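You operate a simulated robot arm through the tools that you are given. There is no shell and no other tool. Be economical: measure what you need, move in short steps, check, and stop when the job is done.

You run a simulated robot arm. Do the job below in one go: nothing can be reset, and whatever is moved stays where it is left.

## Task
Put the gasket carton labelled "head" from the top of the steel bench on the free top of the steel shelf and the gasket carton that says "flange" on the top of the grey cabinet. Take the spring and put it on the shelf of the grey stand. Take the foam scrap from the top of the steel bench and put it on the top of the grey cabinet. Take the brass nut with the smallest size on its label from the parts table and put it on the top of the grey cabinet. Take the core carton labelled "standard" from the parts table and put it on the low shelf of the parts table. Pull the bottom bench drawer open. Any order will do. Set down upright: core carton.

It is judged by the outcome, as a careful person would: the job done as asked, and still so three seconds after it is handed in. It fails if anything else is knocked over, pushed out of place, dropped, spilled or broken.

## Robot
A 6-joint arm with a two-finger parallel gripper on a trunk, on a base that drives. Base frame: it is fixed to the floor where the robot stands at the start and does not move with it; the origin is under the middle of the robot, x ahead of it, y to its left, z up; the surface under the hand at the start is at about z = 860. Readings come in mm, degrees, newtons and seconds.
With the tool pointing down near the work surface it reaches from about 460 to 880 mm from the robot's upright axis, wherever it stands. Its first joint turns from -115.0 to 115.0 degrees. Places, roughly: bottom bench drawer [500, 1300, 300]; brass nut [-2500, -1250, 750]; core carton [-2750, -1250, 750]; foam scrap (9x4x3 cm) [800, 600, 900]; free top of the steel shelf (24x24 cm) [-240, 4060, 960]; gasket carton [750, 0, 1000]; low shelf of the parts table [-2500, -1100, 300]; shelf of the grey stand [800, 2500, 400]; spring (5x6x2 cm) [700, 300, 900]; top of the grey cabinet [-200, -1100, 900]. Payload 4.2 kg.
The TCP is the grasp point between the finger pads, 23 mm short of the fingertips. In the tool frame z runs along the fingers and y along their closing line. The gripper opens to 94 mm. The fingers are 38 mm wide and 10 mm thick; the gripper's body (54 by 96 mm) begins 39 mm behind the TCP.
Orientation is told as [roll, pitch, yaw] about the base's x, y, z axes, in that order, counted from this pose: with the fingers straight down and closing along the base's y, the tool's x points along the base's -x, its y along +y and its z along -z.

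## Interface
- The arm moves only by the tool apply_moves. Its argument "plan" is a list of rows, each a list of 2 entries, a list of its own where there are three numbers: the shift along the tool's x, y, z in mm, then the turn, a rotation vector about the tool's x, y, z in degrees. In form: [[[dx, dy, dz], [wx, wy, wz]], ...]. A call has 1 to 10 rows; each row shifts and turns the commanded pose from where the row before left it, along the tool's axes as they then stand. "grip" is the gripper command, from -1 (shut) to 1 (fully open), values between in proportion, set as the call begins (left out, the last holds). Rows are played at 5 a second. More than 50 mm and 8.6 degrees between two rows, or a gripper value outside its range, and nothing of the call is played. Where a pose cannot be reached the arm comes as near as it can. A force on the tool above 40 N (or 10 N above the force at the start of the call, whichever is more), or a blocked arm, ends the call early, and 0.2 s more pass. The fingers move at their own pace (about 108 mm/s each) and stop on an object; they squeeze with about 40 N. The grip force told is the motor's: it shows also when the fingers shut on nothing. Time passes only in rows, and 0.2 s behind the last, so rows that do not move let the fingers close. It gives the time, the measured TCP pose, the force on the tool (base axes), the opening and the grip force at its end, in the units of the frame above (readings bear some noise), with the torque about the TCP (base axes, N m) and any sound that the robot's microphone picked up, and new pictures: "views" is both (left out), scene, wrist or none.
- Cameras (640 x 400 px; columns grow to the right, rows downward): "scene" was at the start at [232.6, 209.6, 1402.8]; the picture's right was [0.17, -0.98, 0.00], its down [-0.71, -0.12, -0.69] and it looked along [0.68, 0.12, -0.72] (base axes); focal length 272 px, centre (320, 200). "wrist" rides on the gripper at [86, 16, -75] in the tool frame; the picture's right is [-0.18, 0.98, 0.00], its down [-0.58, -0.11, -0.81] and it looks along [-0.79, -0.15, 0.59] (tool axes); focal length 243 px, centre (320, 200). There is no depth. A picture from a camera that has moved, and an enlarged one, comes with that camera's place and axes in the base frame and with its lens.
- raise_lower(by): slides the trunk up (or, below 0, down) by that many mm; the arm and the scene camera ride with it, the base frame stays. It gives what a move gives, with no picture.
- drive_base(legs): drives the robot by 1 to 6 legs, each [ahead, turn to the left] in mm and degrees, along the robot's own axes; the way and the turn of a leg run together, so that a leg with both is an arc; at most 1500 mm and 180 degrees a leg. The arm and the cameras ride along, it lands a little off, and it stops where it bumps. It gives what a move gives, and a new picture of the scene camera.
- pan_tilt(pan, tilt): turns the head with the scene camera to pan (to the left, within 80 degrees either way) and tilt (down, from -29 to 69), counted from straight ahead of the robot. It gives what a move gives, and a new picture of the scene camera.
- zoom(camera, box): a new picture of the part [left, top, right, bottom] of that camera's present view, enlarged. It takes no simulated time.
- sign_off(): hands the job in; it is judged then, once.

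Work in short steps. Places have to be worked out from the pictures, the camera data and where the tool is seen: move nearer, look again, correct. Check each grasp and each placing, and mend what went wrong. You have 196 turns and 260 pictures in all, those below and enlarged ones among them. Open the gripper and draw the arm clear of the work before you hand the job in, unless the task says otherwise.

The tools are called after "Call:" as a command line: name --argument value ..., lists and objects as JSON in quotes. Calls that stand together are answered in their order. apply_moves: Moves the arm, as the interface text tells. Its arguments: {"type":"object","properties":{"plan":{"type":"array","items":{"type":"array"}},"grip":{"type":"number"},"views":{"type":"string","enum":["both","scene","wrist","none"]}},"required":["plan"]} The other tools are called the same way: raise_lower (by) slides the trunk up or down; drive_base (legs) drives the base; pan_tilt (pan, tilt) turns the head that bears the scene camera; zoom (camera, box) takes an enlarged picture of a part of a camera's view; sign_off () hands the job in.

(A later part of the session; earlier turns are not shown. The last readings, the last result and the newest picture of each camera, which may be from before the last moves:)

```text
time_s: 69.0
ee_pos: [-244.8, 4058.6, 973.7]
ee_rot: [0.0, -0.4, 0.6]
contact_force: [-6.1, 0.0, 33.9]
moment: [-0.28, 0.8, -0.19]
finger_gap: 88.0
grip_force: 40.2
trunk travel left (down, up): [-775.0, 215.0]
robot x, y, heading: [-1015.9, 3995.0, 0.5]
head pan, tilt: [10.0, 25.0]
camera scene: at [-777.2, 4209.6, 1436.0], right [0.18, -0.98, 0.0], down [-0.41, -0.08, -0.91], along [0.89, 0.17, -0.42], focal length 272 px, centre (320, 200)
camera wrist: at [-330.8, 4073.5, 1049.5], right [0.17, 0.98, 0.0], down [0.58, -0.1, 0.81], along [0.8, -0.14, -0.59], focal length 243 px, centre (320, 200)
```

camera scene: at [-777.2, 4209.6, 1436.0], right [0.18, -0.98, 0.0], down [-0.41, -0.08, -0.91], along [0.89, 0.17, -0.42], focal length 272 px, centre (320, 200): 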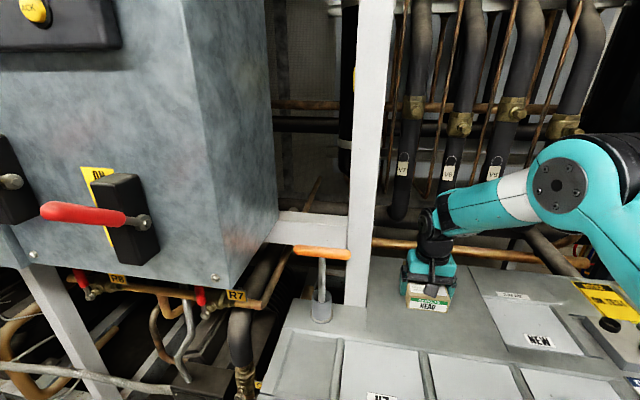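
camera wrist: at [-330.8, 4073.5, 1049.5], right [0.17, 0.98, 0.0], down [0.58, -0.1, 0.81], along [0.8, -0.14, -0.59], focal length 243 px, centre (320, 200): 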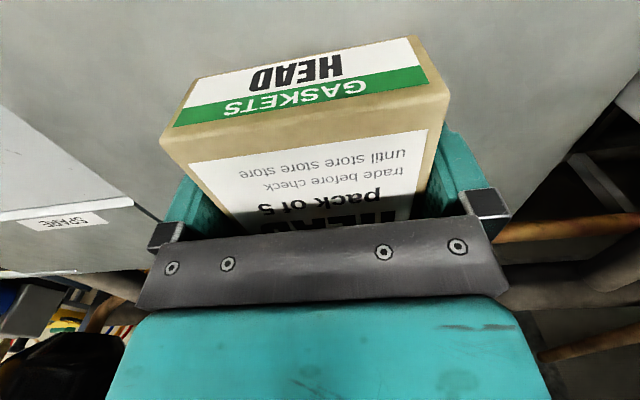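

Contact with the shelf (34 N). I relieve the press by 3 mm, open, and lift away.

Call:
apply_moves --plan '[[[0, 0, -4], [0, 0, 0]], [[0, 0, 0], [0, 0, 0]]]' --views "none"

Call:
apply_moves --plan '[[[0, 0, 0], [0, 0, 0]], [[0, 0, 0], [0, 0, 0]], [[0, 0, -15], [0, 0, 0]], [[0, 0, -25], [0, 0, 0]], [[0, 0, -40], [0, 0, 0]], [[0, 0, -40], [0, 0, 0]], [[20, 0, 0], [0, 0, 0]], [[45, 0, 0], [0, 0, 0]], [[45, 0, 0], [0, 0, 0]]]' --grip 1

```text
time_s: 69.7
ee_pos: [-244.0, 4057.5, 974.9]
ee_rot: [0.2, -0.2, 0.7]
contact_force: [1.7, 2.3, 18.2]
moment: [0.18, -1.32, 0.09]
finger_gap: 87.2
grip_force: 40.6
trunk travel left (down, up): [-775.0, 215.0]
robot x, y, heading: [-1019.0, 3998.1, 0.5]
head pan, tilt: [10.0, 25.0]
```

```text
time_s: 71.7
ee_pos: [-353.3, 4060.0, 1093.6]
ee_rot: [0.0, 0.0, 0.6]
contact_force: [-0.1, -0.2, -0.9]
moment: [0.0, 0.03, 0.01]
finger_gap: 93.9
grip_force: 0.2
trunk travel left (down, up): [-775.0, 215.0]
robot x, y, heading: [-1015.7, 3996.5, 0.6]
head pan, tilt: [10.0, 25.0]
camera scene: at [-774.8, 4209.6, 1434.8], right [0.18, -0.98, 0.0], down [-0.42, -0.08, -0.91], along [0.89, 0.17, -0.42], focal length 272 px, centre (320, 200)
camera wrist: at [-440.1, 4075.4, 1169.9], right [0.17, 0.98, 0.0], down [0.58, -0.1, 0.81], along [0.79, -0.14, -0.59], focal length 243 px, centre (320, 200)
```

scene: 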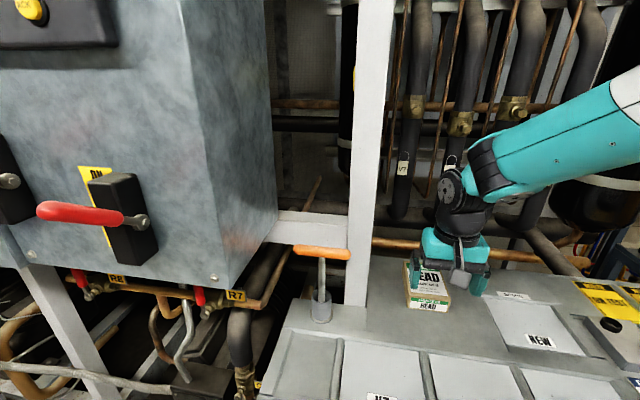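
wrist: 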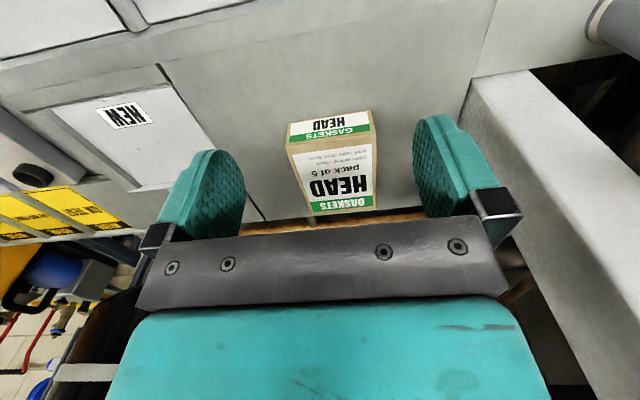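

HEAD carton stands on the free spot. I tuck the arm, back off and drive back to the bench at around (-600, 330).

Call:
apply_moves --plan '[[[40, 0, 0], [0, 0, 0]], [[40, 0, 0], [0, 0, 0]], [[20, 0, 0], [0, 0, 0]]]' --views "none"

Call:
drive_base --legs '[[-250, 0], [0, -80.3], [1500, 0], [1500, 0], [725, 0], [0, 79.7]]'

```text
time_s: 72.5
ee_pos: [-451.8, 4056.7, 1092.3]
ee_rot: [0.0, 0.0, 0.7]
contact_force: [0.6, -0.8, -0.8]
moment: [0.01, 0.02, -0.02]
finger_gap: 93.9
grip_force: 0.0
trunk travel left (down, up): [-775.0, 215.0]
robot x, y, heading: [-1022.8, 3996.0, 0.6]
head pan, tilt: [10.0, 25.0]
```

```text
time_s: 98.8
ee_pos: [-69.2, 379.2, 1094.0]
ee_rot: [0.0, -0.1, -0.2]
contact_force: [0.4, -0.4, -0.4]
moment: [-0.02, 0.0, 0.03]
finger_gap: 93.7
grip_force: 0.0
trunk travel left (down, up): [-775.0, 215.0]
robot x, y, heading: [-632.1, 326.4, -0.2]
head pan, tilt: [10.0, 25.0]
camera scene: at [-389.5, 536.7, 1435.0], right [0.17, -0.99, 0.0], down [-0.42, -0.07, -0.91], along [0.89, 0.15, -0.42], focal length 272 px, centre (320, 200)
```

scene: 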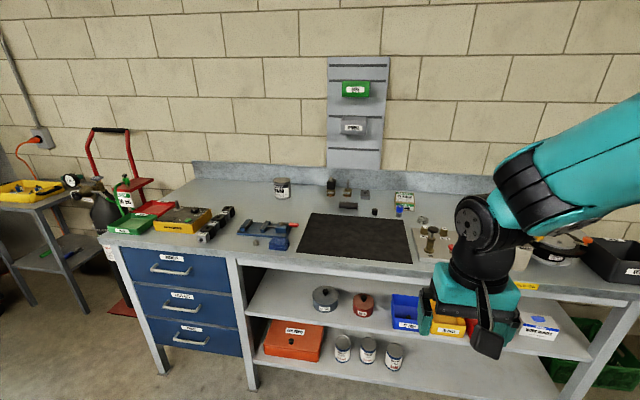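

Good overview (drawer unit and grey stand too). I advance to the bench and look down.

Call:
drive_base --legs '[[640, 0.2]]'

Call:
pan_tilt --pan 10 --tilt 46

```text
time_s: 102.4
ee_pos: [584.4, 382.8, 1094.5]
ee_rot: [0.0, 0.1, 0.3]
contact_force: [-0.5, 0.6, -0.1]
moment: [-0.01, -0.01, 0.03]
finger_gap: 93.8
grip_force: 0.0
trunk travel left (down, up): [-775.0, 215.0]
robot x, y, heading: [18.6, 329.6, -0.1]
head pan, tilt: [10.0, 25.0]
camera scene: at [263.2, 537.2, 1435.0], right [0.18, -0.98, 0.0], down [-0.42, -0.07, -0.91], along [0.89, 0.16, -0.42], focal length 272 px, centre (320, 200)
```

scene: 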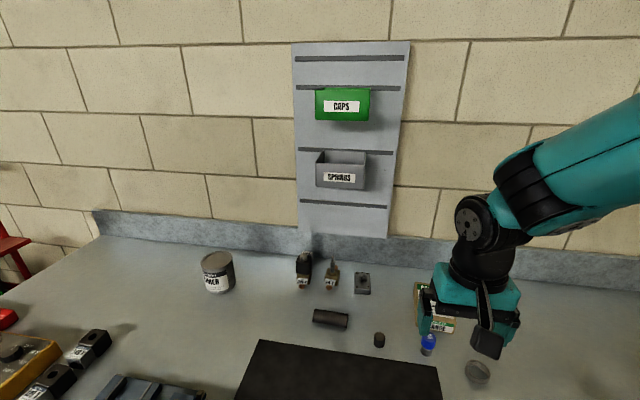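

```text
time_s: 103.3
ee_pos: [585.2, 382.0, 1093.3]
ee_rot: [0.1, 0.0, 0.3]
contact_force: [0.8, -0.6, 0.0]
moment: [-0.01, -0.01, -0.04]
finger_gap: 93.6
grip_force: 0.1
trunk travel left (down, up): [-775.0, 215.0]
robot x, y, heading: [17.9, 328.4, 0.2]
head pan, tilt: [10.0, 46.0]
camera scene: at [251.7, 535.1, 1403.0], right [0.18, -0.98, 0.0], down [-0.71, -0.13, -0.7], along [0.68, 0.12, -0.72], focal length 272 px, centre (320, 200)
```

scene: 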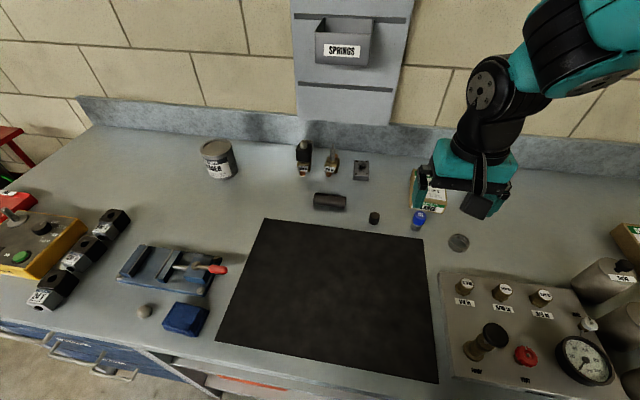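

Spring appears at ≈ (680, 278). I move over it at mid height and look.

Call:
apply_moves --plan '[[[-24, -26, 33], [0, 0, 0]], [[-24, -26, 33], [0, 0, 0]], [[-24, -26, 33], [0, 0, 0]], [[-10, -26, 33], [0, 0, 0]]]' --grip 1

```text
time_s: 104.3
ee_pos: [665.1, 279.0, 962.0]
ee_rot: [0.0, 0.0, 0.2]
contact_force: [-0.2, -0.4, 0.9]
moment: [-0.01, -0.05, 0.0]
finger_gap: 94.0
grip_force: 0.0
trunk travel left (down, up): [-775.0, 215.0]
robot x, y, heading: [21.6, 328.4, 0.2]
head pan, tilt: [10.0, 46.0]
camera scene: at [251.2, 535.4, 1403.0], right [0.18, -0.98, 0.0], down [-0.71, -0.13, -0.69], along [0.68, 0.12, -0.72], focal length 272 px, centre (320, 200)
camera wrist: at [580.0, 294.5, 1036.5], right [0.18, 0.98, 0.0], down [0.58, -0.11, 0.81], along [0.79, -0.15, -0.59], focal length 243 px, centre (320, 200)
```

scene: 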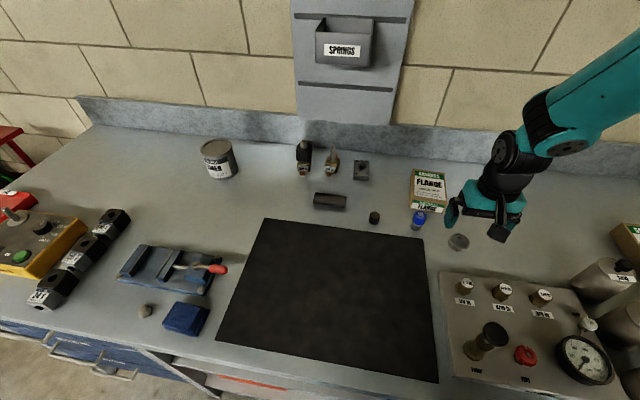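
wrist: 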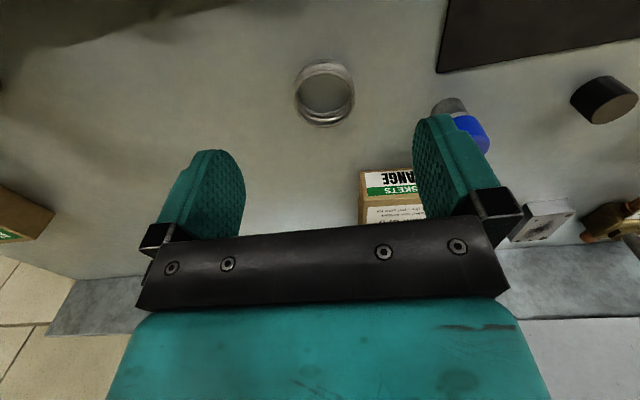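

Spring centre ≈ (675, 279). As the stand's shelf is under a top, I grasp with the tool leaning 30° forward; first I tilt in place.

Call:
apply_moves --plan '[[[-10, 0, 0], [0, -7.5, 0]], [[0, 0, 0], [0, -7.5, 0]], [[0, 0, 0], [0, -7.5, 0]], [[0, 0, 0], [0, -7.5, 0]], [[18.8, 0, 46], [0, 0, 0]]]'

```text
time_s: 105.5
ee_pos: [683.2, 276.4, 911.6]
ee_rot: [0.1, -30.1, 0.2]
contact_force: [0.1, 0.2, 0.6]
moment: [0.0, -0.03, 0.0]
finger_gap: 93.8
grip_force: 0.0
trunk travel left (down, up): [-775.0, 215.0]
robot x, y, heading: [18.3, 330.8, 0.1]
head pan, tilt: [10.0, 46.0]
camera scene: at [251.2, 535.1, 1403.1], right [0.18, -0.98, 0.0], down [-0.71, -0.13, -0.69], along [0.68, 0.12, -0.72], focal length 272 px, centre (320, 200)
camera wrist: at [571.3, 293.9, 934.5], right [0.16, 0.98, 0.09], down [0.1, -0.11, 0.99], along [0.98, -0.15, -0.11], focal length 243 px, centre (320, 200)
```

scene: 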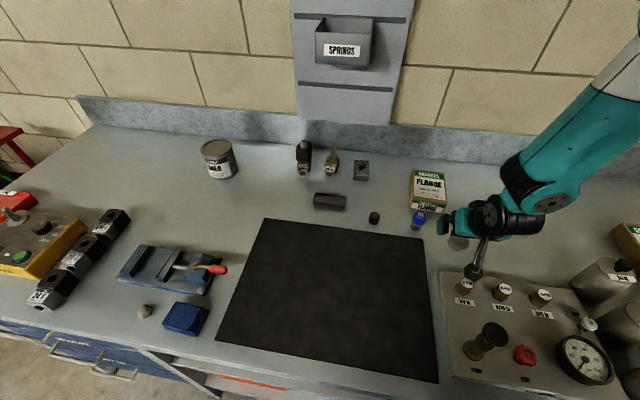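
wrist: 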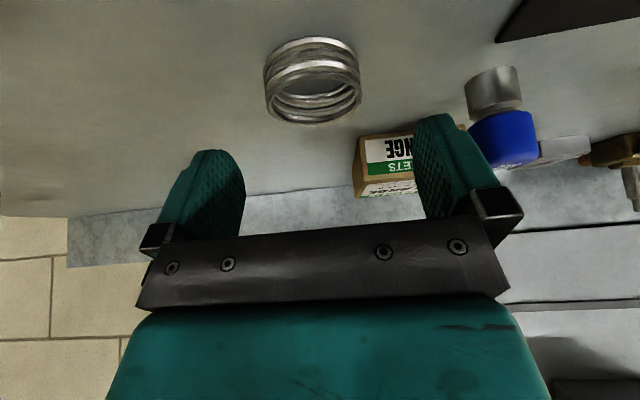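

The low wrist camera would come near the panel knobs in this tilt, so I go back to a vertical grasp: raise, untilt.

Call:
apply_moves --plan '[[[-20, 0, -40], [0, 0, 0]], [[0, 0, 0], [0, 7.5, 0]], [[0, 0, 0], [0, 7.5, 0]], [[0, 0, 0], [0, 7.5, 0]], [[0, 0, 0], [0, 7.5, 0]], [[0, 0, 0], [0, 0, 0]]]' --views "wrist"

```text
time_s: 106.9
ee_pos: [680.9, 279.1, 957.7]
ee_rot: [0.0, 0.2, 0.3]
contact_force: [0.0, 0.1, -0.2]
moment: [0.01, -0.02, -0.02]
finger_gap: 93.8
grip_force: 0.2
trunk travel left (down, up): [-775.0, 215.0]
robot x, y, heading: [20.1, 328.5, 0.1]
head pan, tilt: [10.0, 46.0]
camera wrist: at [595.5, 294.7, 1033.4], right [0.18, 0.98, 0.0], down [0.58, -0.11, 0.81], along [0.79, -0.15, -0.59], focal length 243 px, centre (320, 200)
```

wrist: 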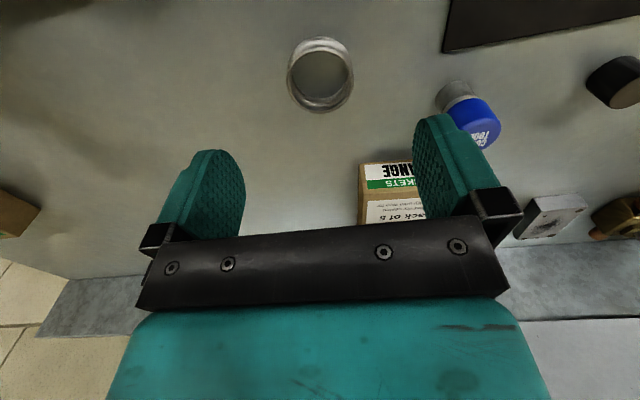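

Spring centre confirmed (675, 279.5). Lower to z ≈ 886 around it and close.

Call:
apply_moves --plan '[[[6, 0, 30], [0, 0, 0]], [[0, 0, 25], [0, 0, 0]], [[0, 0, 17], [0, 0, 0]], [[0, 0, 0], [0, 0, 0]]]' --views "none"

Call:
apply_moves --plan '[[[0, 0, 0], [0, 0, 0]], [[0, 0, 0], [0, 0, 0]], [[0, 0, 0], [0, 0, 0]], [[0, 0, 0], [0, 0, 0]]]' --grip -1

```text
time_s: 107.9
ee_pos: [674.9, 278.7, 885.1]
ee_rot: [0.0, 0.0, 0.1]
contact_force: [-0.3, 0.3, 0.9]
moment: [0.01, 0.03, -0.02]
finger_gap: 93.9
grip_force: 0.2
trunk travel left (down, up): [-775.0, 215.0]
robot x, y, heading: [18.9, 328.8, 0.4]
head pan, tilt: [10.0, 46.0]
```

```text
time_s: 108.9
ee_pos: [673.7, 277.7, 887.4]
ee_rot: [-0.1, 0.0, 0.2]
contact_force: [0.2, -0.4, 0.2]
moment: [0.0, 0.03, 0.02]
finger_gap: 46.2
grip_force: 39.9
trunk travel left (down, up): [-775.0, 215.0]
robot x, y, heading: [18.4, 324.3, 0.1]
head pan, tilt: [10.0, 46.0]
camera scene: at [251.7, 535.1, 1403.0], right [0.18, -0.98, 0.0], down [-0.71, -0.13, -0.69], along [0.68, 0.12, -0.72], focal length 272 px, centre (320, 200)
camera wrist: at [588.4, 294.1, 961.2], right [0.18, 0.98, 0.0], down [0.58, -0.11, 0.81], along [0.79, -0.15, -0.59], focal length 243 px, centre (320, 200)
```

scene: 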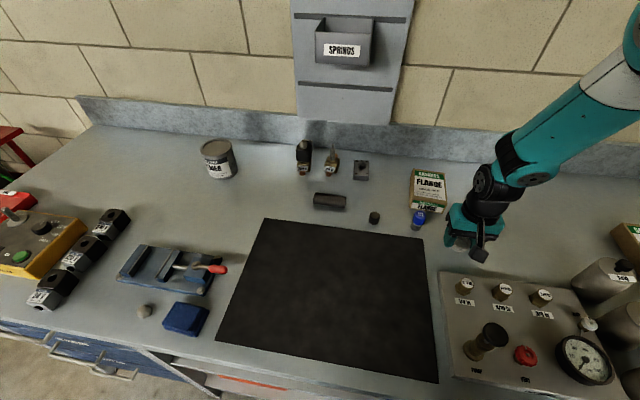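
wrist: 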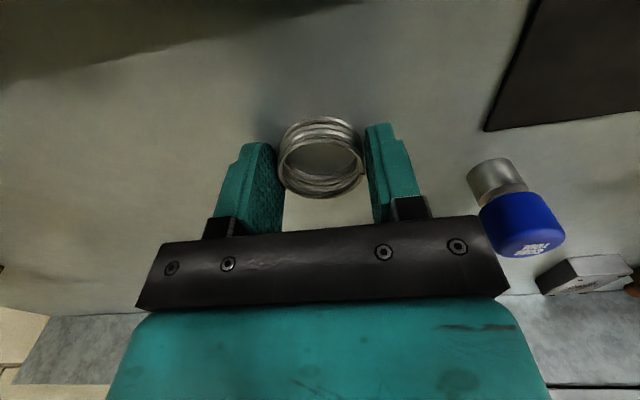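

Gripped at 46 mm. Lift slowly, then pull back.

Call:
apply_moves --plan '[[[0, 0, -8], [0, 0, 0]], [[0, 0, -14], [0, 0, 0]], [[0, 0, -20], [0, 0, 0]], [[0, 0, -25], [0, 0, 0]], [[0, 0, -30], [0, 0, 0]], [[0, 0, -30], [0, 0, 0]], [[0, 0, -30], [0, 0, 0]], [[10, 0, -25], [0, 0, 0]], [[25, 0, 0], [0, 0, 0]], [[25, 0, 0], [0, 0, 0]]]' --views "wrist"

Call:
drive_base --legs '[[-600, 0], [0, 45]]'

Call:
pan_tilt --pan -10 --tilt 25

```text
time_s: 111.1
ee_pos: [616.1, 279.4, 1067.1]
ee_rot: [0.0, 0.0, 0.2]
contact_force: [0.0, -0.1, -0.2]
moment: [0.0, 0.05, 0.01]
finger_gap: 42.9
grip_force: 40.5
trunk travel left (down, up): [-775.0, 215.0]
robot x, y, heading: [20.1, 327.7, -0.0]
head pan, tilt: [10.0, 46.0]
camera wrist: at [530.1, 295.8, 1142.3], right [0.18, 0.98, 0.0], down [0.58, -0.11, 0.81], along [0.79, -0.15, -0.59], focal length 243 px, centre (320, 200)
```

wrist: 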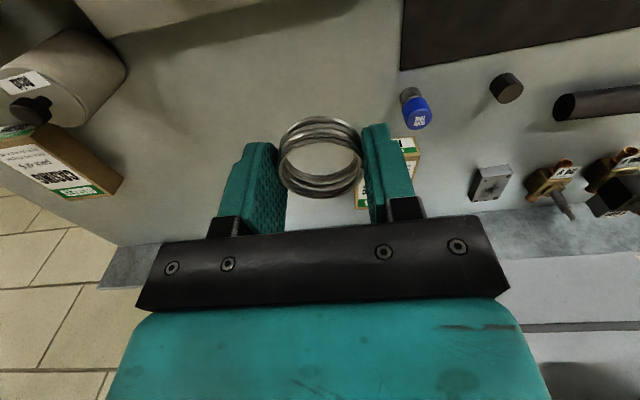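

```text
time_s: 116.5
ee_pos: [-116.6, 711.4, 1067.1]
ee_rot: [-0.1, 0.0, 44.5]
contact_force: [0.3, -0.6, -1.3]
moment: [-0.02, -0.04, 0.01]
finger_gap: 43.0
grip_force: 39.6
trunk travel left (down, up): [-775.0, 215.0]
robot x, y, heading: [-572.4, 329.3, 44.4]
head pan, tilt: [10.0, 46.0]
camera scene: at [-556.1, 638.0, 1403.0], right [0.81, -0.58, 0.0], down [-0.42, -0.59, -0.69], along [0.4, 0.57, -0.72], focal length 272 px, centre (320, 200)
```

scene: 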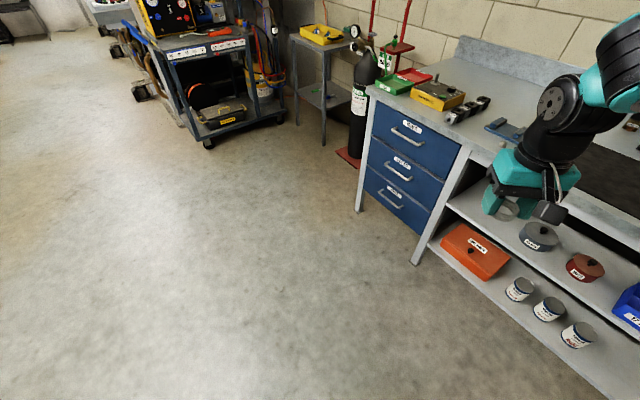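

```text
time_s: 117.3
ee_pos: [-115.4, 711.6, 1066.0]
ee_rot: [0.0, 0.0, 44.5]
contact_force: [0.7, 0.5, -0.6]
moment: [-0.03, 0.02, -0.03]
finger_gap: 42.9
grip_force: 40.3
trunk travel left (down, up): [-775.0, 215.0]
robot x, y, heading: [-572.8, 326.7, 44.7]
head pan, tilt: [-10.0, 25.0]
camera scene: at [-526.9, 624.7, 1434.9], right [0.57, -0.82, 0.0], down [-0.35, -0.24, -0.91], along [0.75, 0.51, -0.42], focal length 272 px, centre (320, 200)
```

scene: 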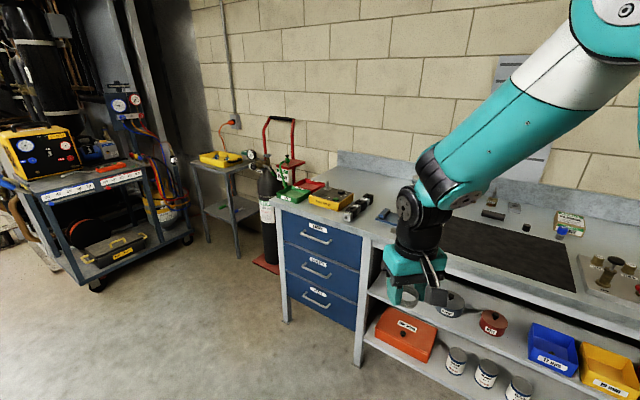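

The grey stand's front is at x ≈ 650, y ≈ 2275–2730, shelf z ≈ 380. I drive to its front in stages, keeping away from the cart.

Call:
drive_base --legs '[[0, 45.3], [1500, 0], [120, 0], [0, -90]]'

Call:
pan_tilt --pan 25 --tilt 30

```text
time_s: 131.5
ee_pos: [28.9, 1920.3, 1067.5]
ee_rot: [0.1, 0.1, 0.7]
contact_force: [0.1, -0.1, -0.1]
moment: [-0.01, 0.03, -0.01]
finger_gap: 43.0
grip_force: 40.2
trunk travel left (down, up): [-775.0, 215.0]
robot x, y, heading: [-566.2, 1964.4, 0.4]
head pan, tilt: [-10.0, 25.0]
camera scene: at [-324.8, 2143.5, 1435.0], right [-0.16, -0.99, 0.0], down [-0.42, 0.07, -0.91], along [0.89, -0.15, -0.42], focal length 272 px, centre (320, 200)
```

scene: 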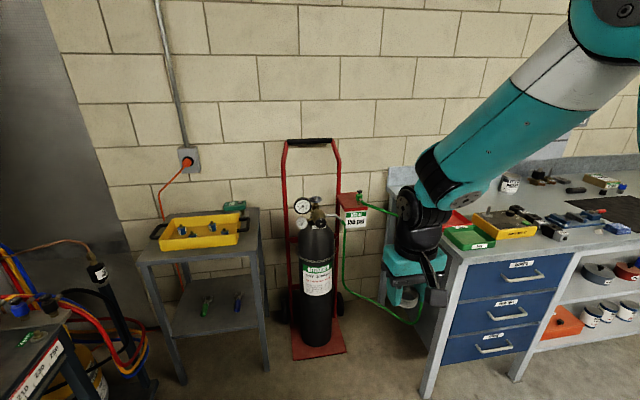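

```text
time_s: 132.5
ee_pos: [29.3, 1919.6, 1067.4]
ee_rot: [0.0, 0.0, 0.6]
contact_force: [-0.5, -0.4, -0.4]
moment: [-0.01, 0.01, -0.01]
finger_gap: 43.1
grip_force: 39.9
trunk travel left (down, up): [-775.0, 215.0]
robot x, y, heading: [-568.8, 1964.3, 0.4]
head pan, tilt: [25.0, 30.0]
camera scene: at [-334.0, 2197.5, 1427.0], right [0.43, -0.9, 0.0], down [-0.45, -0.22, -0.87], along [0.78, 0.37, -0.5], focal length 272 px, centre (320, 200)
```

scene: 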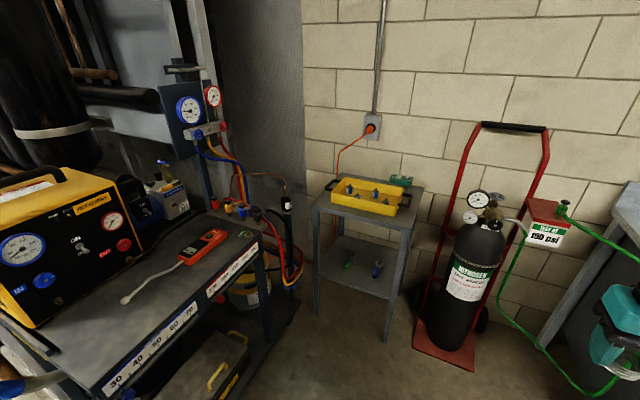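

The shelf has two small valves on it; the gap between them near (700, 2457) is free. I drive in front of the stand.

Call:
drive_base --legs '[[0, 30.2], [660, 0], [0, -30.6]]'

Call:
pan_tilt --pan 15 --tilt 50

```text
time_s: 139.2
ee_pos: [595.0, 2254.4, 1067.9]
ee_rot: [0.0, 0.0, 0.4]
contact_force: [-0.4, 0.7, 0.2]
moment: [-0.02, 0.03, 0.02]
finger_gap: 43.2
grip_force: 40.2
trunk travel left (down, up): [-775.0, 215.0]
robot x, y, heading: [0.2, 2303.8, 0.4]
head pan, tilt: [25.0, 30.0]
camera scene: at [232.5, 2532.9, 1427.0], right [0.43, -0.9, 0.0], down [-0.45, -0.21, -0.87], along [0.78, 0.37, -0.5], focal length 272 px, centre (320, 200)
```

scene: 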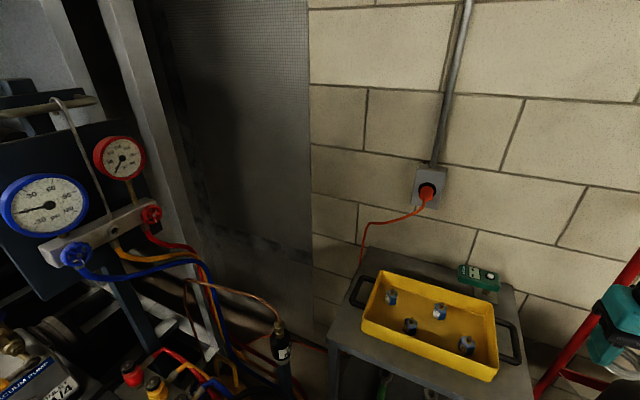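

```text
time_s: 140.0
ee_pos: [596.0, 2254.8, 1067.3]
ee_rot: [0.1, 0.0, 0.4]
contact_force: [-0.3, -0.1, 0.0]
moment: [-0.04, 0.0, 0.02]
finger_gap: 42.6
grip_force: 40.3
trunk travel left (down, up): [-775.0, 215.0]
robot x, y, heading: [-3.0, 2301.5, 0.2]
head pan, tilt: [15.0, 50.0]
camera scene: at [225.1, 2514.6, 1397.5], right [0.26, -0.96, 0.0], down [-0.74, -0.2, -0.64], along [0.62, 0.17, -0.77], focal length 272 px, centre (320, 200)
```

scene: 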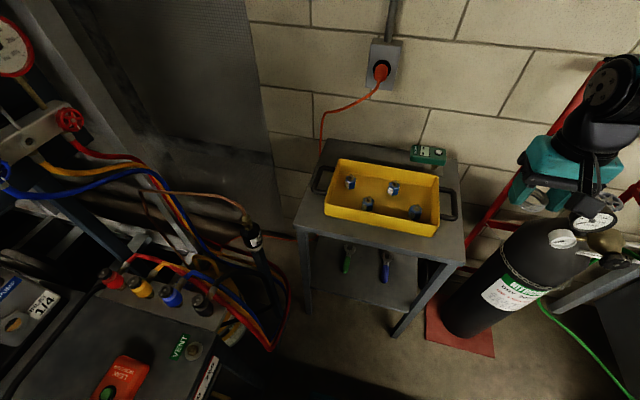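

The gas bottle is close on the right, so before lowering I shift the hand left and back to (555, 2468).

Call:
apply_moves --plan '[[[20, 20, 0], [0, 0, 0]], [[20, 25, 0], [0, 0, 0]], [[0, 28, 0], [0, 0, 0]], [[0, 28, 0], [0, 0, 0]], [[0, 28, 0], [0, 0, 0]], [[0, 28, 0], [0, 0, 0]], [[0, 28, 0], [0, 0, 0]], [[0, 28, 0], [0, 0, 0]]]' --views "wrist"

Call:
raise_lower --by -570

Call:
pan_tilt --pan 0 --tilt 25

```text
time_s: 141.8
ee_pos: [552.9, 2466.7, 1066.9]
ee_rot: [0.0, 0.1, 0.3]
contact_force: [-0.3, -0.5, 0.4]
moment: [0.03, -0.01, -0.02]
finger_gap: 43.0
grip_force: 40.4
trunk travel left (down, up): [-775.0, 215.0]
robot x, y, heading: [-1.0, 2300.8, 0.2]
head pan, tilt: [15.0, 50.0]
camera wrist: at [466.2, 2483.2, 1142.2], right [0.18, 0.98, 0.0], down [0.58, -0.11, 0.81], along [0.79, -0.14, -0.59], focal length 243 px, centre (320, 200)
```

wrist: 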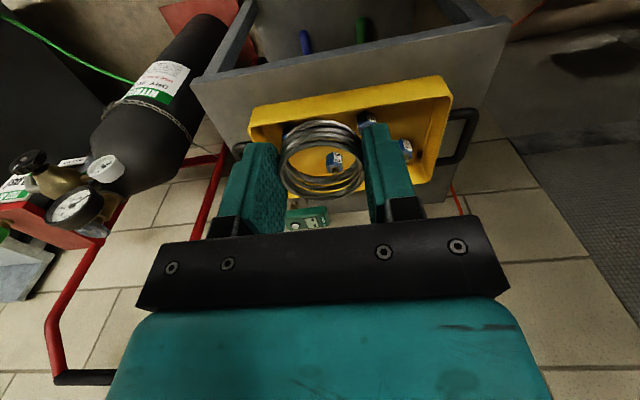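

```text
refused: -570 is not a number from -400 to 400
```

```text
time_s: 142.7
ee_pos: [551.1, 2467.5, 1067.3]
ee_rot: [-0.1, 0.0, 0.4]
contact_force: [-1.2, 0.3, 0.0]
moment: [-0.01, -0.01, 0.01]
finger_gap: 42.8
grip_force: 39.9
trunk travel left (down, up): [-775.0, 215.0]
robot x, y, heading: [3.0, 2299.3, 0.2]
head pan, tilt: [0.0, 25.0]
camera scene: at [242.9, 2494.8, 1434.9], right [0.01, -1.0, 0.0], down [-0.42, 0.0, -0.91], along [0.91, 0.0, -0.42], focal length 272 px, centre (320, 200)
```

scene: 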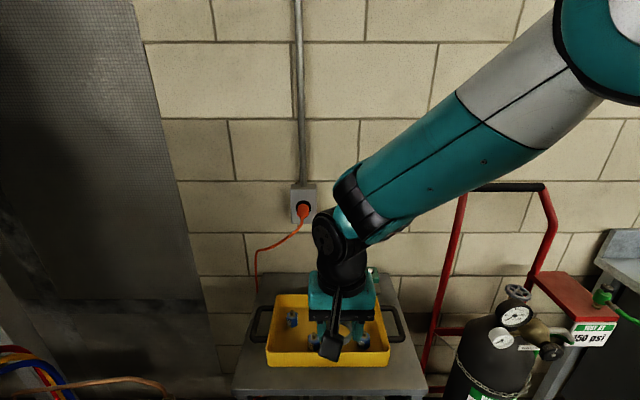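

Before lowering I gain clearance: back the base 80 mm, then lower the trunk in two strokes.

Call:
drive_base --legs '[[-80, 0]]'

Call:
raise_lower --by -300

Call:
raise_lower --by -300

Call:
pan_tilt --pan 0 --tilt 30

```text
time_s: 143.8
ee_pos: [469.9, 2468.6, 1066.9]
ee_rot: [0.1, 0.0, 0.5]
contact_force: [-0.2, 0.0, -0.3]
moment: [0.03, 0.04, -0.03]
finger_gap: 42.8
grip_force: 39.9
trunk travel left (down, up): [-775.0, 215.0]
robot x, y, heading: [-84.6, 2300.9, 0.6]
head pan, tilt: [0.0, 25.0]
camera scene: at [160.8, 2494.8, 1434.9], right [0.01, -1.0, 0.0], down [-0.42, 0.0, -0.91], along [0.91, 0.01, -0.42], focal length 272 px, centre (320, 200)
```

scene: 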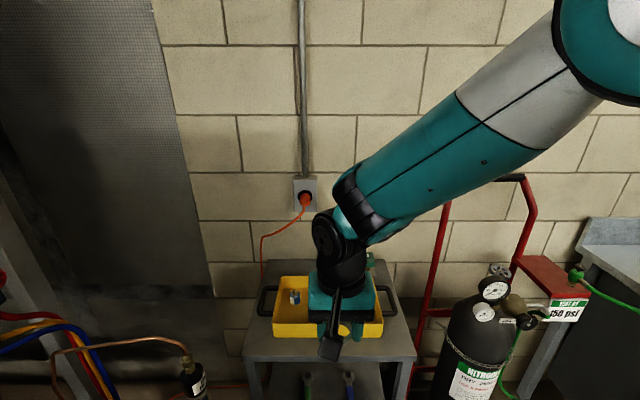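

```text
time_s: 146.8
ee_pos: [469.9, 2467.1, 765.8]
ee_rot: [0.0, 0.0, 0.6]
contact_force: [0.0, 0.5, 0.1]
moment: [-0.01, 0.01, -0.02]
finger_gap: 43.3
grip_force: 39.6
trunk travel left (down, up): [-475.0, 515.0]
robot x, y, heading: [-82.1, 2301.4, 0.5]
head pan, tilt: [0.0, 25.0]
```

```text
time_s: 149.8
ee_pos: [470.3, 2467.6, 467.4]
ee_rot: [0.0, 0.0, 0.5]
contact_force: [0.7, 0.0, -0.1]
moment: [-0.01, 0.04, 0.03]
finger_gap: 43.1
grip_force: 40.3
trunk travel left (down, up): [-175.0, 815.0]
robot x, y, heading: [-81.8, 2298.2, 0.4]
head pan, tilt: [0.0, 25.0]
```

```text
time_s: 150.4
ee_pos: [471.1, 2468.4, 466.2]
ee_rot: [0.0, 0.0, 0.6]
contact_force: [-0.5, -0.8, -0.5]
moment: [-0.02, 0.02, 0.02]
finger_gap: 42.8
grip_force: 39.9
trunk travel left (down, up): [-175.0, 815.0]
robot x, y, heading: [-80.4, 2299.1, 0.4]
head pan, tilt: [0.0, 30.0]
camera scene: at [159.0, 2494.8, 827.0], right [0.01, -1.0, 0.0], down [-0.5, 0.0, -0.87], along [0.87, 0.01, -0.5], focal length 272 px, centre (320, 200)
```

scene: 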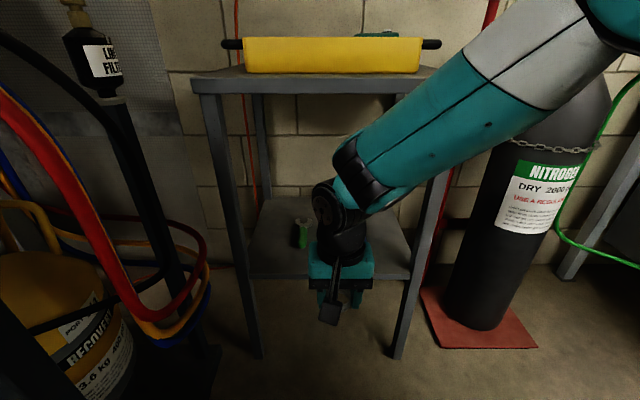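

Shelf level ≈ 350; the top underside ≈ 750. I tilt the tool 30° forward, then advance at z ≈ 445.

Call:
apply_moves --plan '[[[0, 0, 0], [0, -7.5, 0]], [[0, 0, 0], [0, -7.5, 0]], [[0, 0, 0], [0, -7.5, 0]], [[0, 0, 0], [0, -7.5, 0]], [[10, 0, 17.3], [0, 0, 0]], [[-21.65, 0, 12.5], [0, 0, 0]], [[-21.65, 0, 12.5], [0, 0, 0]], [[-21.65, 0, 12.5], [0, 0, 0]], [[-21.65, 0, 12.5], [0, 0, 0]], [[0, 0, 0], [0, 0, 0]]]'

```text
time_s: 152.6
ee_pos: [573.2, 2469.8, 447.2]
ee_rot: [0.0, -30.1, 0.5]
contact_force: [-0.4, -0.2, 0.3]
moment: [0.03, 0.03, -0.02]
finger_gap: 42.7
grip_force: 40.5
trunk travel left (down, up): [-175.0, 815.0]
robot x, y, heading: [-85.3, 2300.0, 0.4]
head pan, tilt: [0.0, 30.0]
camera scene: at [159.0, 2494.8, 827.0], right [0.01, -1.0, 0.0], down [-0.5, 0.0, -0.87], along [0.87, 0.01, -0.5], focal length 272 px, centre (320, 200)
camera wrist: at [460.6, 2486.0, 469.6], right [0.15, 0.98, 0.09], down [0.1, -0.11, 0.99], along [0.98, -0.14, -0.12], focal length 243 px, centre (320, 200)
```

scene: 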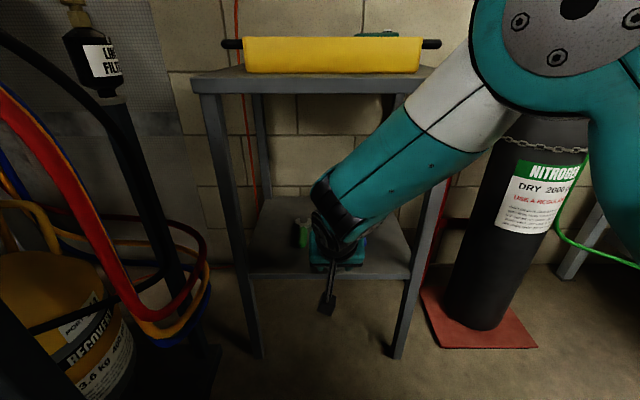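
wrist: 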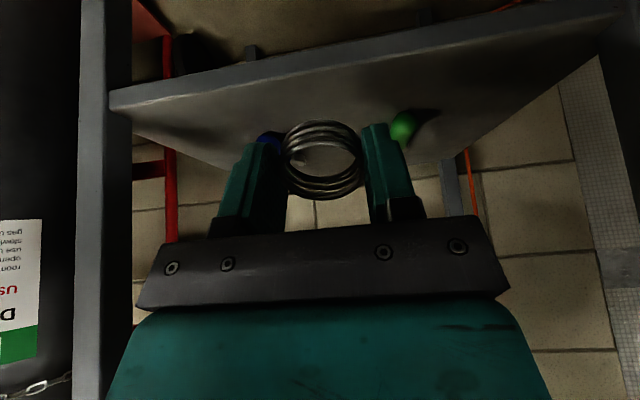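

Both valves are seen either side; I advance to x ≈ 672 and start lowering.

Call:
apply_moves --plan '[[[-21.5, 0, 12.4], [0, 0, 0]], [[-21.5, 0, 12.4], [0, 0, 0]], [[-21.5, 0, 12.4], [0, 0, 0]], [[-21.5, 0, 12.4], [0, 0, 0]], [[5, 0, 8.66], [0, 0, 0]], [[5, 0, 8.66], [0, 0, 0]], [[5, 0, 8.66], [0, 0, 0]], [[2.5, 0, 4.33], [0, 0, 0]], [[0, 0, 0], [0, 0, 0]]]'

```text
time_s: 154.6
ee_pos: [669.6, 2470.2, 410.1]
ee_rot: [0.1, -30.1, 0.4]
contact_force: [0.1, 0.1, 0.1]
moment: [0.0, 0.02, 0.0]
finger_gap: 43.3
grip_force: 39.6
trunk travel left (down, up): [-175.0, 815.0]
robot x, y, heading: [-82.5, 2300.1, 0.6]
head pan, tilt: [0.0, 30.0]
camera scene: at [159.1, 2494.8, 827.0], right [0.01, -1.0, 0.0], down [-0.5, 0.0, -0.87], along [0.87, 0.01, -0.5], focal length 272 px, centre (320, 200)
camera wrist: at [557.5, 2485.1, 432.7], right [0.15, 0.98, 0.09], down [0.1, -0.11, 0.99], along [0.98, -0.14, -0.12], focal length 243 px, centre (320, 200)
```

scene: 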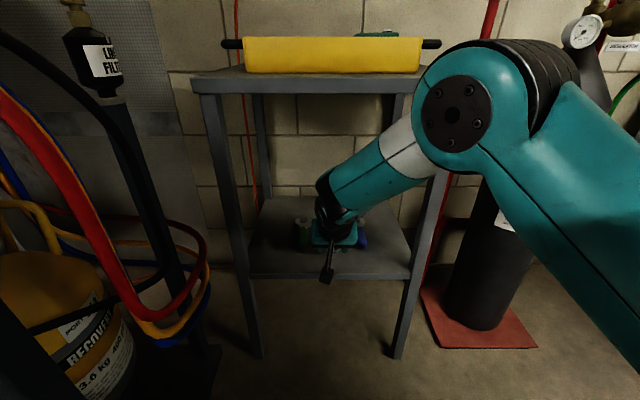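
wrist: 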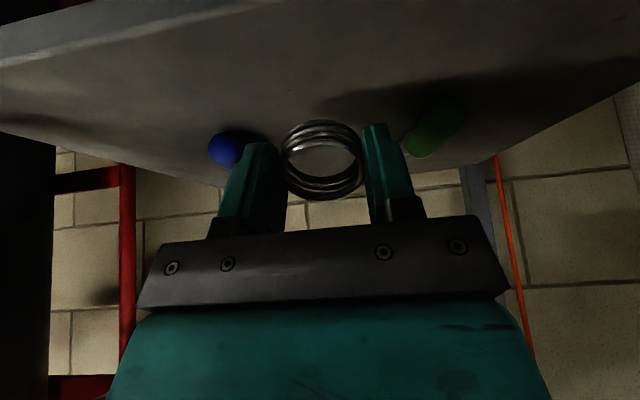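

Green valve triangulates to (745, 2547), clear of the fingers. I lower in 3 mm steps to contact.

Call:
apply_moves --plan '[[[2, 0, 3.46], [0, 0, 0]], [[2, 0, 3.46], [0, 0, 0]], [[1.5, 0, 2.6], [0, 0, 0]], [[1.5, 0, 2.6], [0, 0, 0]], [[1.5, 0, 2.6], [0, 0, 0]], [[1.5, 0, 2.6], [0, 0, 0]], [[1.5, 0, 2.6], [0, 0, 0]], [[1.5, 0, 2.6], [0, 0, 0]]]' --views "wrist"

```text
time_s: 156.4
ee_pos: [669.1, 2469.4, 385.7]
ee_rot: [0.0, -30.0, 0.6]
contact_force: [-0.5, 1.1, -0.4]
moment: [0.04, -0.02, 0.0]
finger_gap: 42.9
grip_force: 40.1
trunk travel left (down, up): [-175.0, 815.0]
robot x, y, heading: [-84.9, 2298.4, 0.3]
head pan, tilt: [0.0, 30.0]
camera wrist: at [557.3, 2485.0, 407.6], right [0.15, 0.98, 0.09], down [0.1, -0.11, 0.99], along [0.98, -0.14, -0.12], focal length 243 px, centre (320, 200)
```

wrist: 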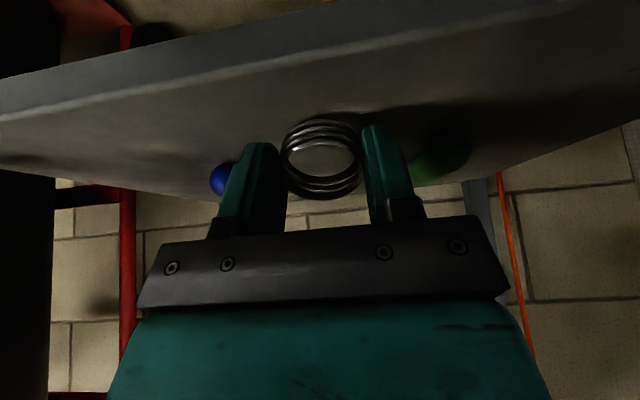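

No contact yet; continue down finely.

Call:
apply_moves --plan '[[[1.5, 0, 2.6], [0, 0, 0]], [[1.5, 0, 2.6], [0, 0, 0]], [[1.5, 0, 2.6], [0, 0, 0]], [[1.5, 0, 2.6], [0, 0, 0]], [[1.5, 0, 2.6], [0, 0, 0]], [[1.5, 0, 2.6], [0, 0, 0]]]' --views "wrist"

```text
time_s: 157.4
ee_pos: [671.9, 2470.2, 380.0]
ee_rot: [0.5, -30.8, 0.2]
contact_force: [-3.6, -2.1, 14.4]
moment: [-0.04, 0.19, 0.05]
finger_gap: 42.7
grip_force: 39.9
trunk travel left (down, up): [-175.0, 815.0]
robot x, y, heading: [-82.2, 2306.0, 0.4]
head pan, tilt: [0.0, 30.0]
stopped in row 5: the force on the tool passed its limit at 46 N (the readings are from after the stop); the commanded pose is now the measured one
camera wrist: at [560.1, 2486.0, 400.4], right [0.15, 0.98, 0.1], down [0.09, -0.11, 0.99], along [0.98, -0.14, -0.1], focal length 243 px, centre (320, 200)
```

wrist: 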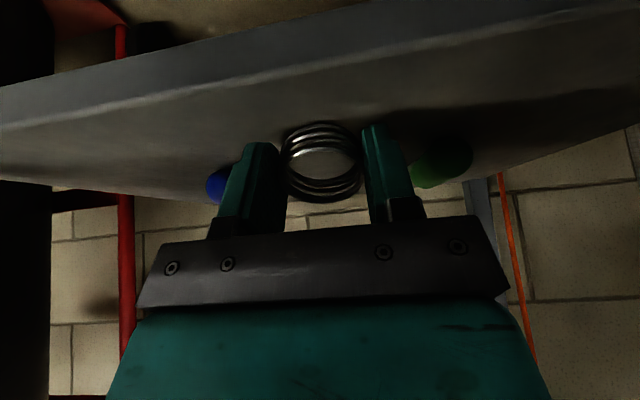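

Contact. I open partially (to ~60 mm) so the ring settles between the fingers, then look.

Call:
apply_moves --plan '[[[0, 0, 0], [0, 0, 0]], [[0, 0, 0], [0, 0, 0]], [[0, 0, 0], [0, 0, 0]]]' --grip 0.3 --views "wrist"

```text
time_s: 158.2
ee_pos: [671.1, 2471.1, 379.4]
ee_rot: [0.4, -30.7, 0.3]
contact_force: [1.1, 15.4, 19.0]
moment: [-0.1, 0.06, 0.03]
finger_gap: 54.1
grip_force: 0.0
trunk travel left (down, up): [-175.0, 815.0]
robot x, y, heading: [-83.8, 2302.7, 0.2]
head pan, tilt: [0.0, 30.0]
camera wrist: at [559.8, 2486.8, 400.3], right [0.15, 0.98, 0.1], down [0.09, -0.11, 0.99], along [0.98, -0.14, -0.1], focal length 243 px, centre (320, 200)
```

wrist: 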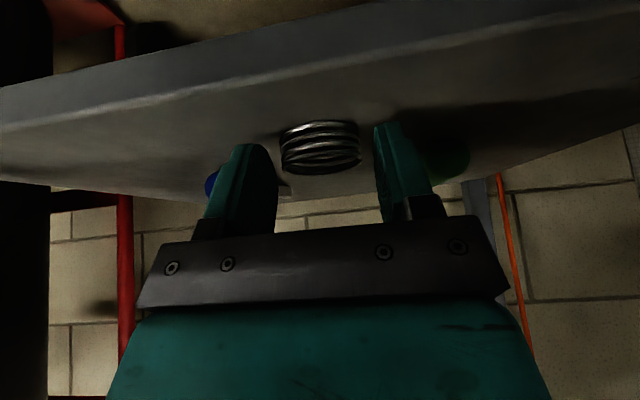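

The spring lies flat on the shelf. The fingertips touch the shelf, so I lift straight up, then withdraw.

Call:
apply_moves --plan '[[[-1.5, 0, -2.6], [0, 0, 0]], [[-2.5, 0, -4.3], [0, 0, 0]], [[-5, 0, -8.66], [0, 0, 0]], [[-7.5, 0, -13], [0, 0, 0]], [[-7.5, 0, -13], [0, 0, 0]], [[21.65, 0, -12.5], [0, 0, 0]], [[21.65, 0, -12.5], [0, 0, 0]], [[21.65, 0, -12.5], [0, 0, 0]], [[21.65, 0, -12.5], [0, 0, 0]], [[21.65, 0, -12.5], [0, 0, 0]]]'

```text
time_s: 160.4
ee_pos: [546.3, 2468.1, 423.9]
ee_rot: [0.2, -30.4, 0.3]
contact_force: [0.0, 0.1, 0.2]
moment: [-0.03, 0.05, 0.02]
finger_gap: 61.1
grip_force: 0.1
trunk travel left (down, up): [-175.0, 815.0]
robot x, y, heading: [-83.8, 2297.6, 0.1]
head pan, tilt: [0.0, 30.0]
camera scene: at [159.1, 2494.8, 827.0], right [0.01, -1.0, 0.0], down [-0.5, 0.0, -0.87], along [0.87, 0.01, -0.5], focal length 272 px, centre (320, 200)
camera wrist: at [433.5, 2483.8, 444.8], right [0.15, 0.98, 0.1], down [0.09, -0.11, 0.99], along [0.98, -0.14, -0.11], focal length 243 px, centre (320, 200)
```

scene: 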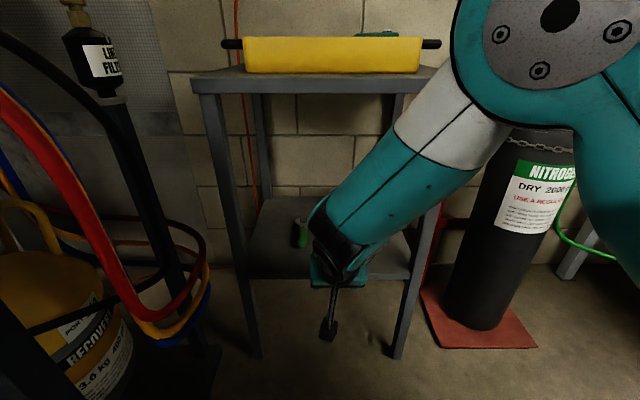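
wrist: 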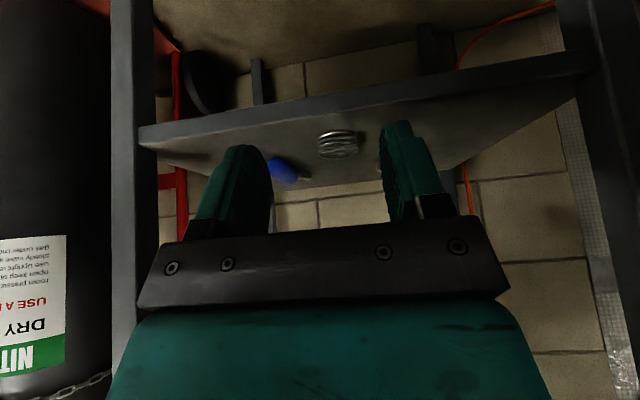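

Spring done. Next the drawer, while the trunk is low: I back away and drive to face the drawer unit.

Call:
drive_base --legs '[[-400, 0], [0, -90], [1000, 0], [0, 90]]'

Call:
pan_tilt --pan 0 --tilt 25

```text
time_s: 175.5
ee_pos: [156.7, 1508.1, 423.3]
ee_rot: [0.2, -30.5, 4.9]
contact_force: [-0.4, 0.2, 0.9]
moment: [0.03, 0.04, -0.02]
finger_gap: 61.2
grip_force: 0.2
trunk travel left (down, up): [-175.0, 815.0]
robot x, y, heading: [-456.2, 1287.7, 5.1]
head pan, tilt: [0.0, 30.0]
camera scene: at [-230.9, 1503.1, 827.0], right [0.09, -1.0, 0.0], down [-0.5, -0.04, -0.87], along [0.86, 0.08, -0.5], focal length 272 px, centre (320, 200)
```

scene: 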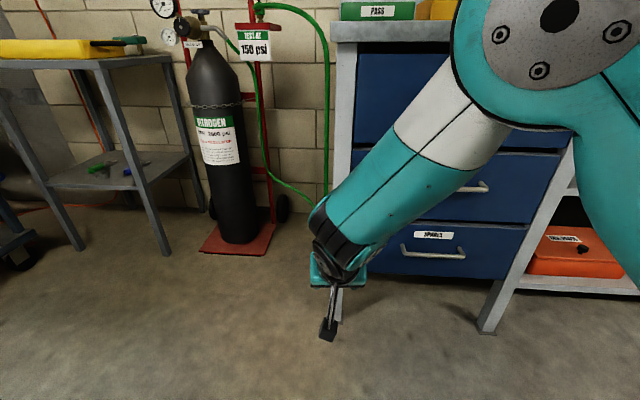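

```text
time_s: 176.2
ee_pos: [156.7, 1508.0, 424.7]
ee_rot: [0.2, -30.5, 5.0]
contact_force: [-0.2, 0.3, 0.2]
moment: [0.02, -0.01, -0.01]
finger_gap: 60.8
grip_force: 0.0
trunk travel left (down, up): [-175.0, 815.0]
robot x, y, heading: [-460.3, 1290.6, 5.0]
head pan, tilt: [0.0, 25.0]
camera scene: at [-229.2, 1503.3, 834.9], right [0.09, -1.0, 0.0], down [-0.42, -0.04, -0.91], along [0.9, 0.08, -0.42], focal length 272 px, centre (320, 200)
```

scene: 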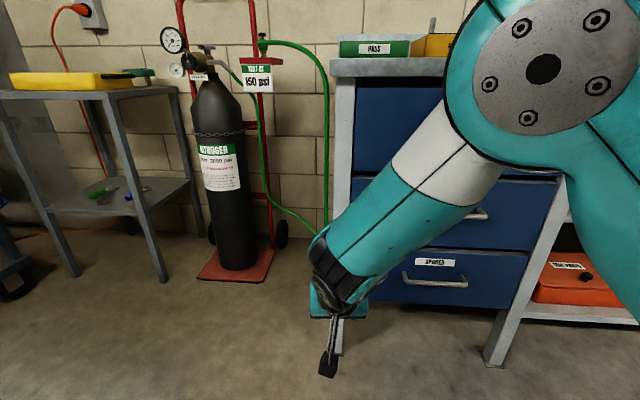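

Triangulating, the bottom handle is near (334, 1256, 347). I straighten the base and tilt the tool to horizontal in free space.

Call:
drive_base --legs '[[-60, -5]]'

Call:
apply_moves --plan '[[[0, 0, 0], [0, -7.5, 0]], [[0, 0, 0], [0, -7.5, 0]], [[0, 0, 0], [0, -7.5, 0]], [[0, 0, 0], [0, -7.5, 0]], [[0, 0, 0], [0, -7.5, 0]], [[0, 0, 0], [0, -7.5, 0]], [[0, 0, 0], [0, -7.5, 0]], [[0, 0, 0], [0, -7.0, 0]], [[0, 0, 0], [0, 0, 0]]]' --grip 0.3

```text
time_s: 177.1
ee_pos: [114.8, 1449.3, 424.3]
ee_rot: [0.3, -30.5, -0.2]
contact_force: [0.5, -0.3, 0.3]
moment: [0.01, 0.01, 0.02]
finger_gap: 61.3
grip_force: 0.2
trunk travel left (down, up): [-175.0, 815.0]
robot x, y, heading: [-516.8, 1286.2, 0.1]
head pan, tilt: [0.0, 25.0]
camera scene: at [-270.9, 1479.7, 834.9], right [0.0, -1.0, 0.0], down [-0.42, 0.0, -0.91], along [0.91, 0.0, -0.42], focal length 272 px, centre (320, 200)
```

scene: 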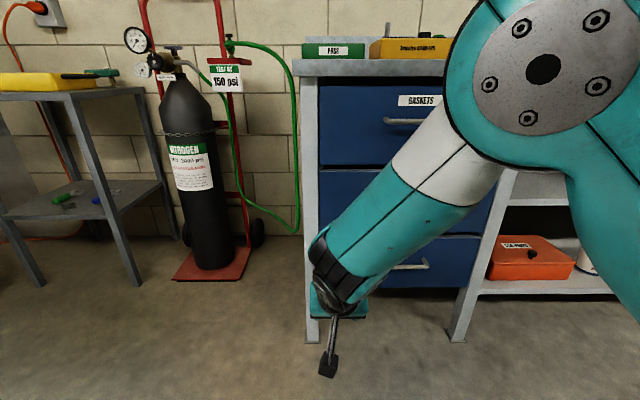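

```text
time_s: 179.1
ee_pos: [121.5, 1459.2, 428.6]
ee_rot: [1.5, -82.5, -1.5]
contact_force: [-0.2, -0.1, 0.3]
moment: [-0.03, -0.01, -0.02]
finger_gap: 60.9
grip_force: 0.0
out of reach, approached as far as the arm can: row 7, 8
trunk travel left (down, up): [-175.0, 815.0]
robot x, y, heading: [-516.7, 1288.4, 0.2]
head pan, tilt: [0.0, 25.0]
camera scene: at [-271.0, 1479.7, 834.9], right [0.0, -1.0, 0.0], down [-0.42, 0.0, -0.91], along [0.91, 0.0, -0.42], focal length 272 px, centre (320, 200)
camera wrist: at [36.6, 1477.0, 352.5], right [0.03, 0.98, 0.19], down [-0.72, -0.11, 0.68], along [0.69, -0.15, 0.71], focal length 243 px, centre (320, 200)
```

scene: 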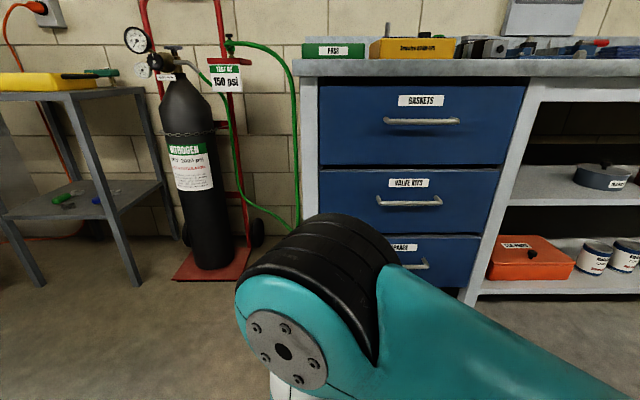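
wrist: 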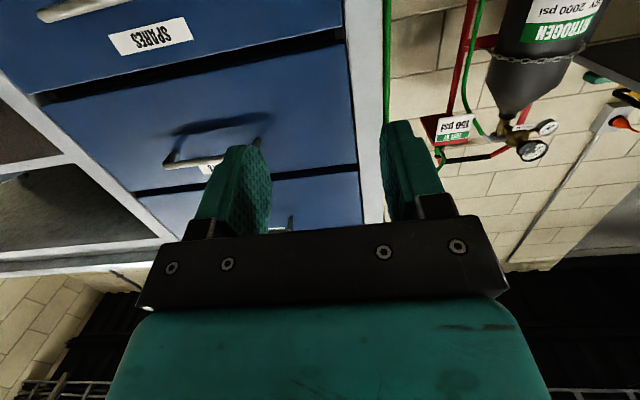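

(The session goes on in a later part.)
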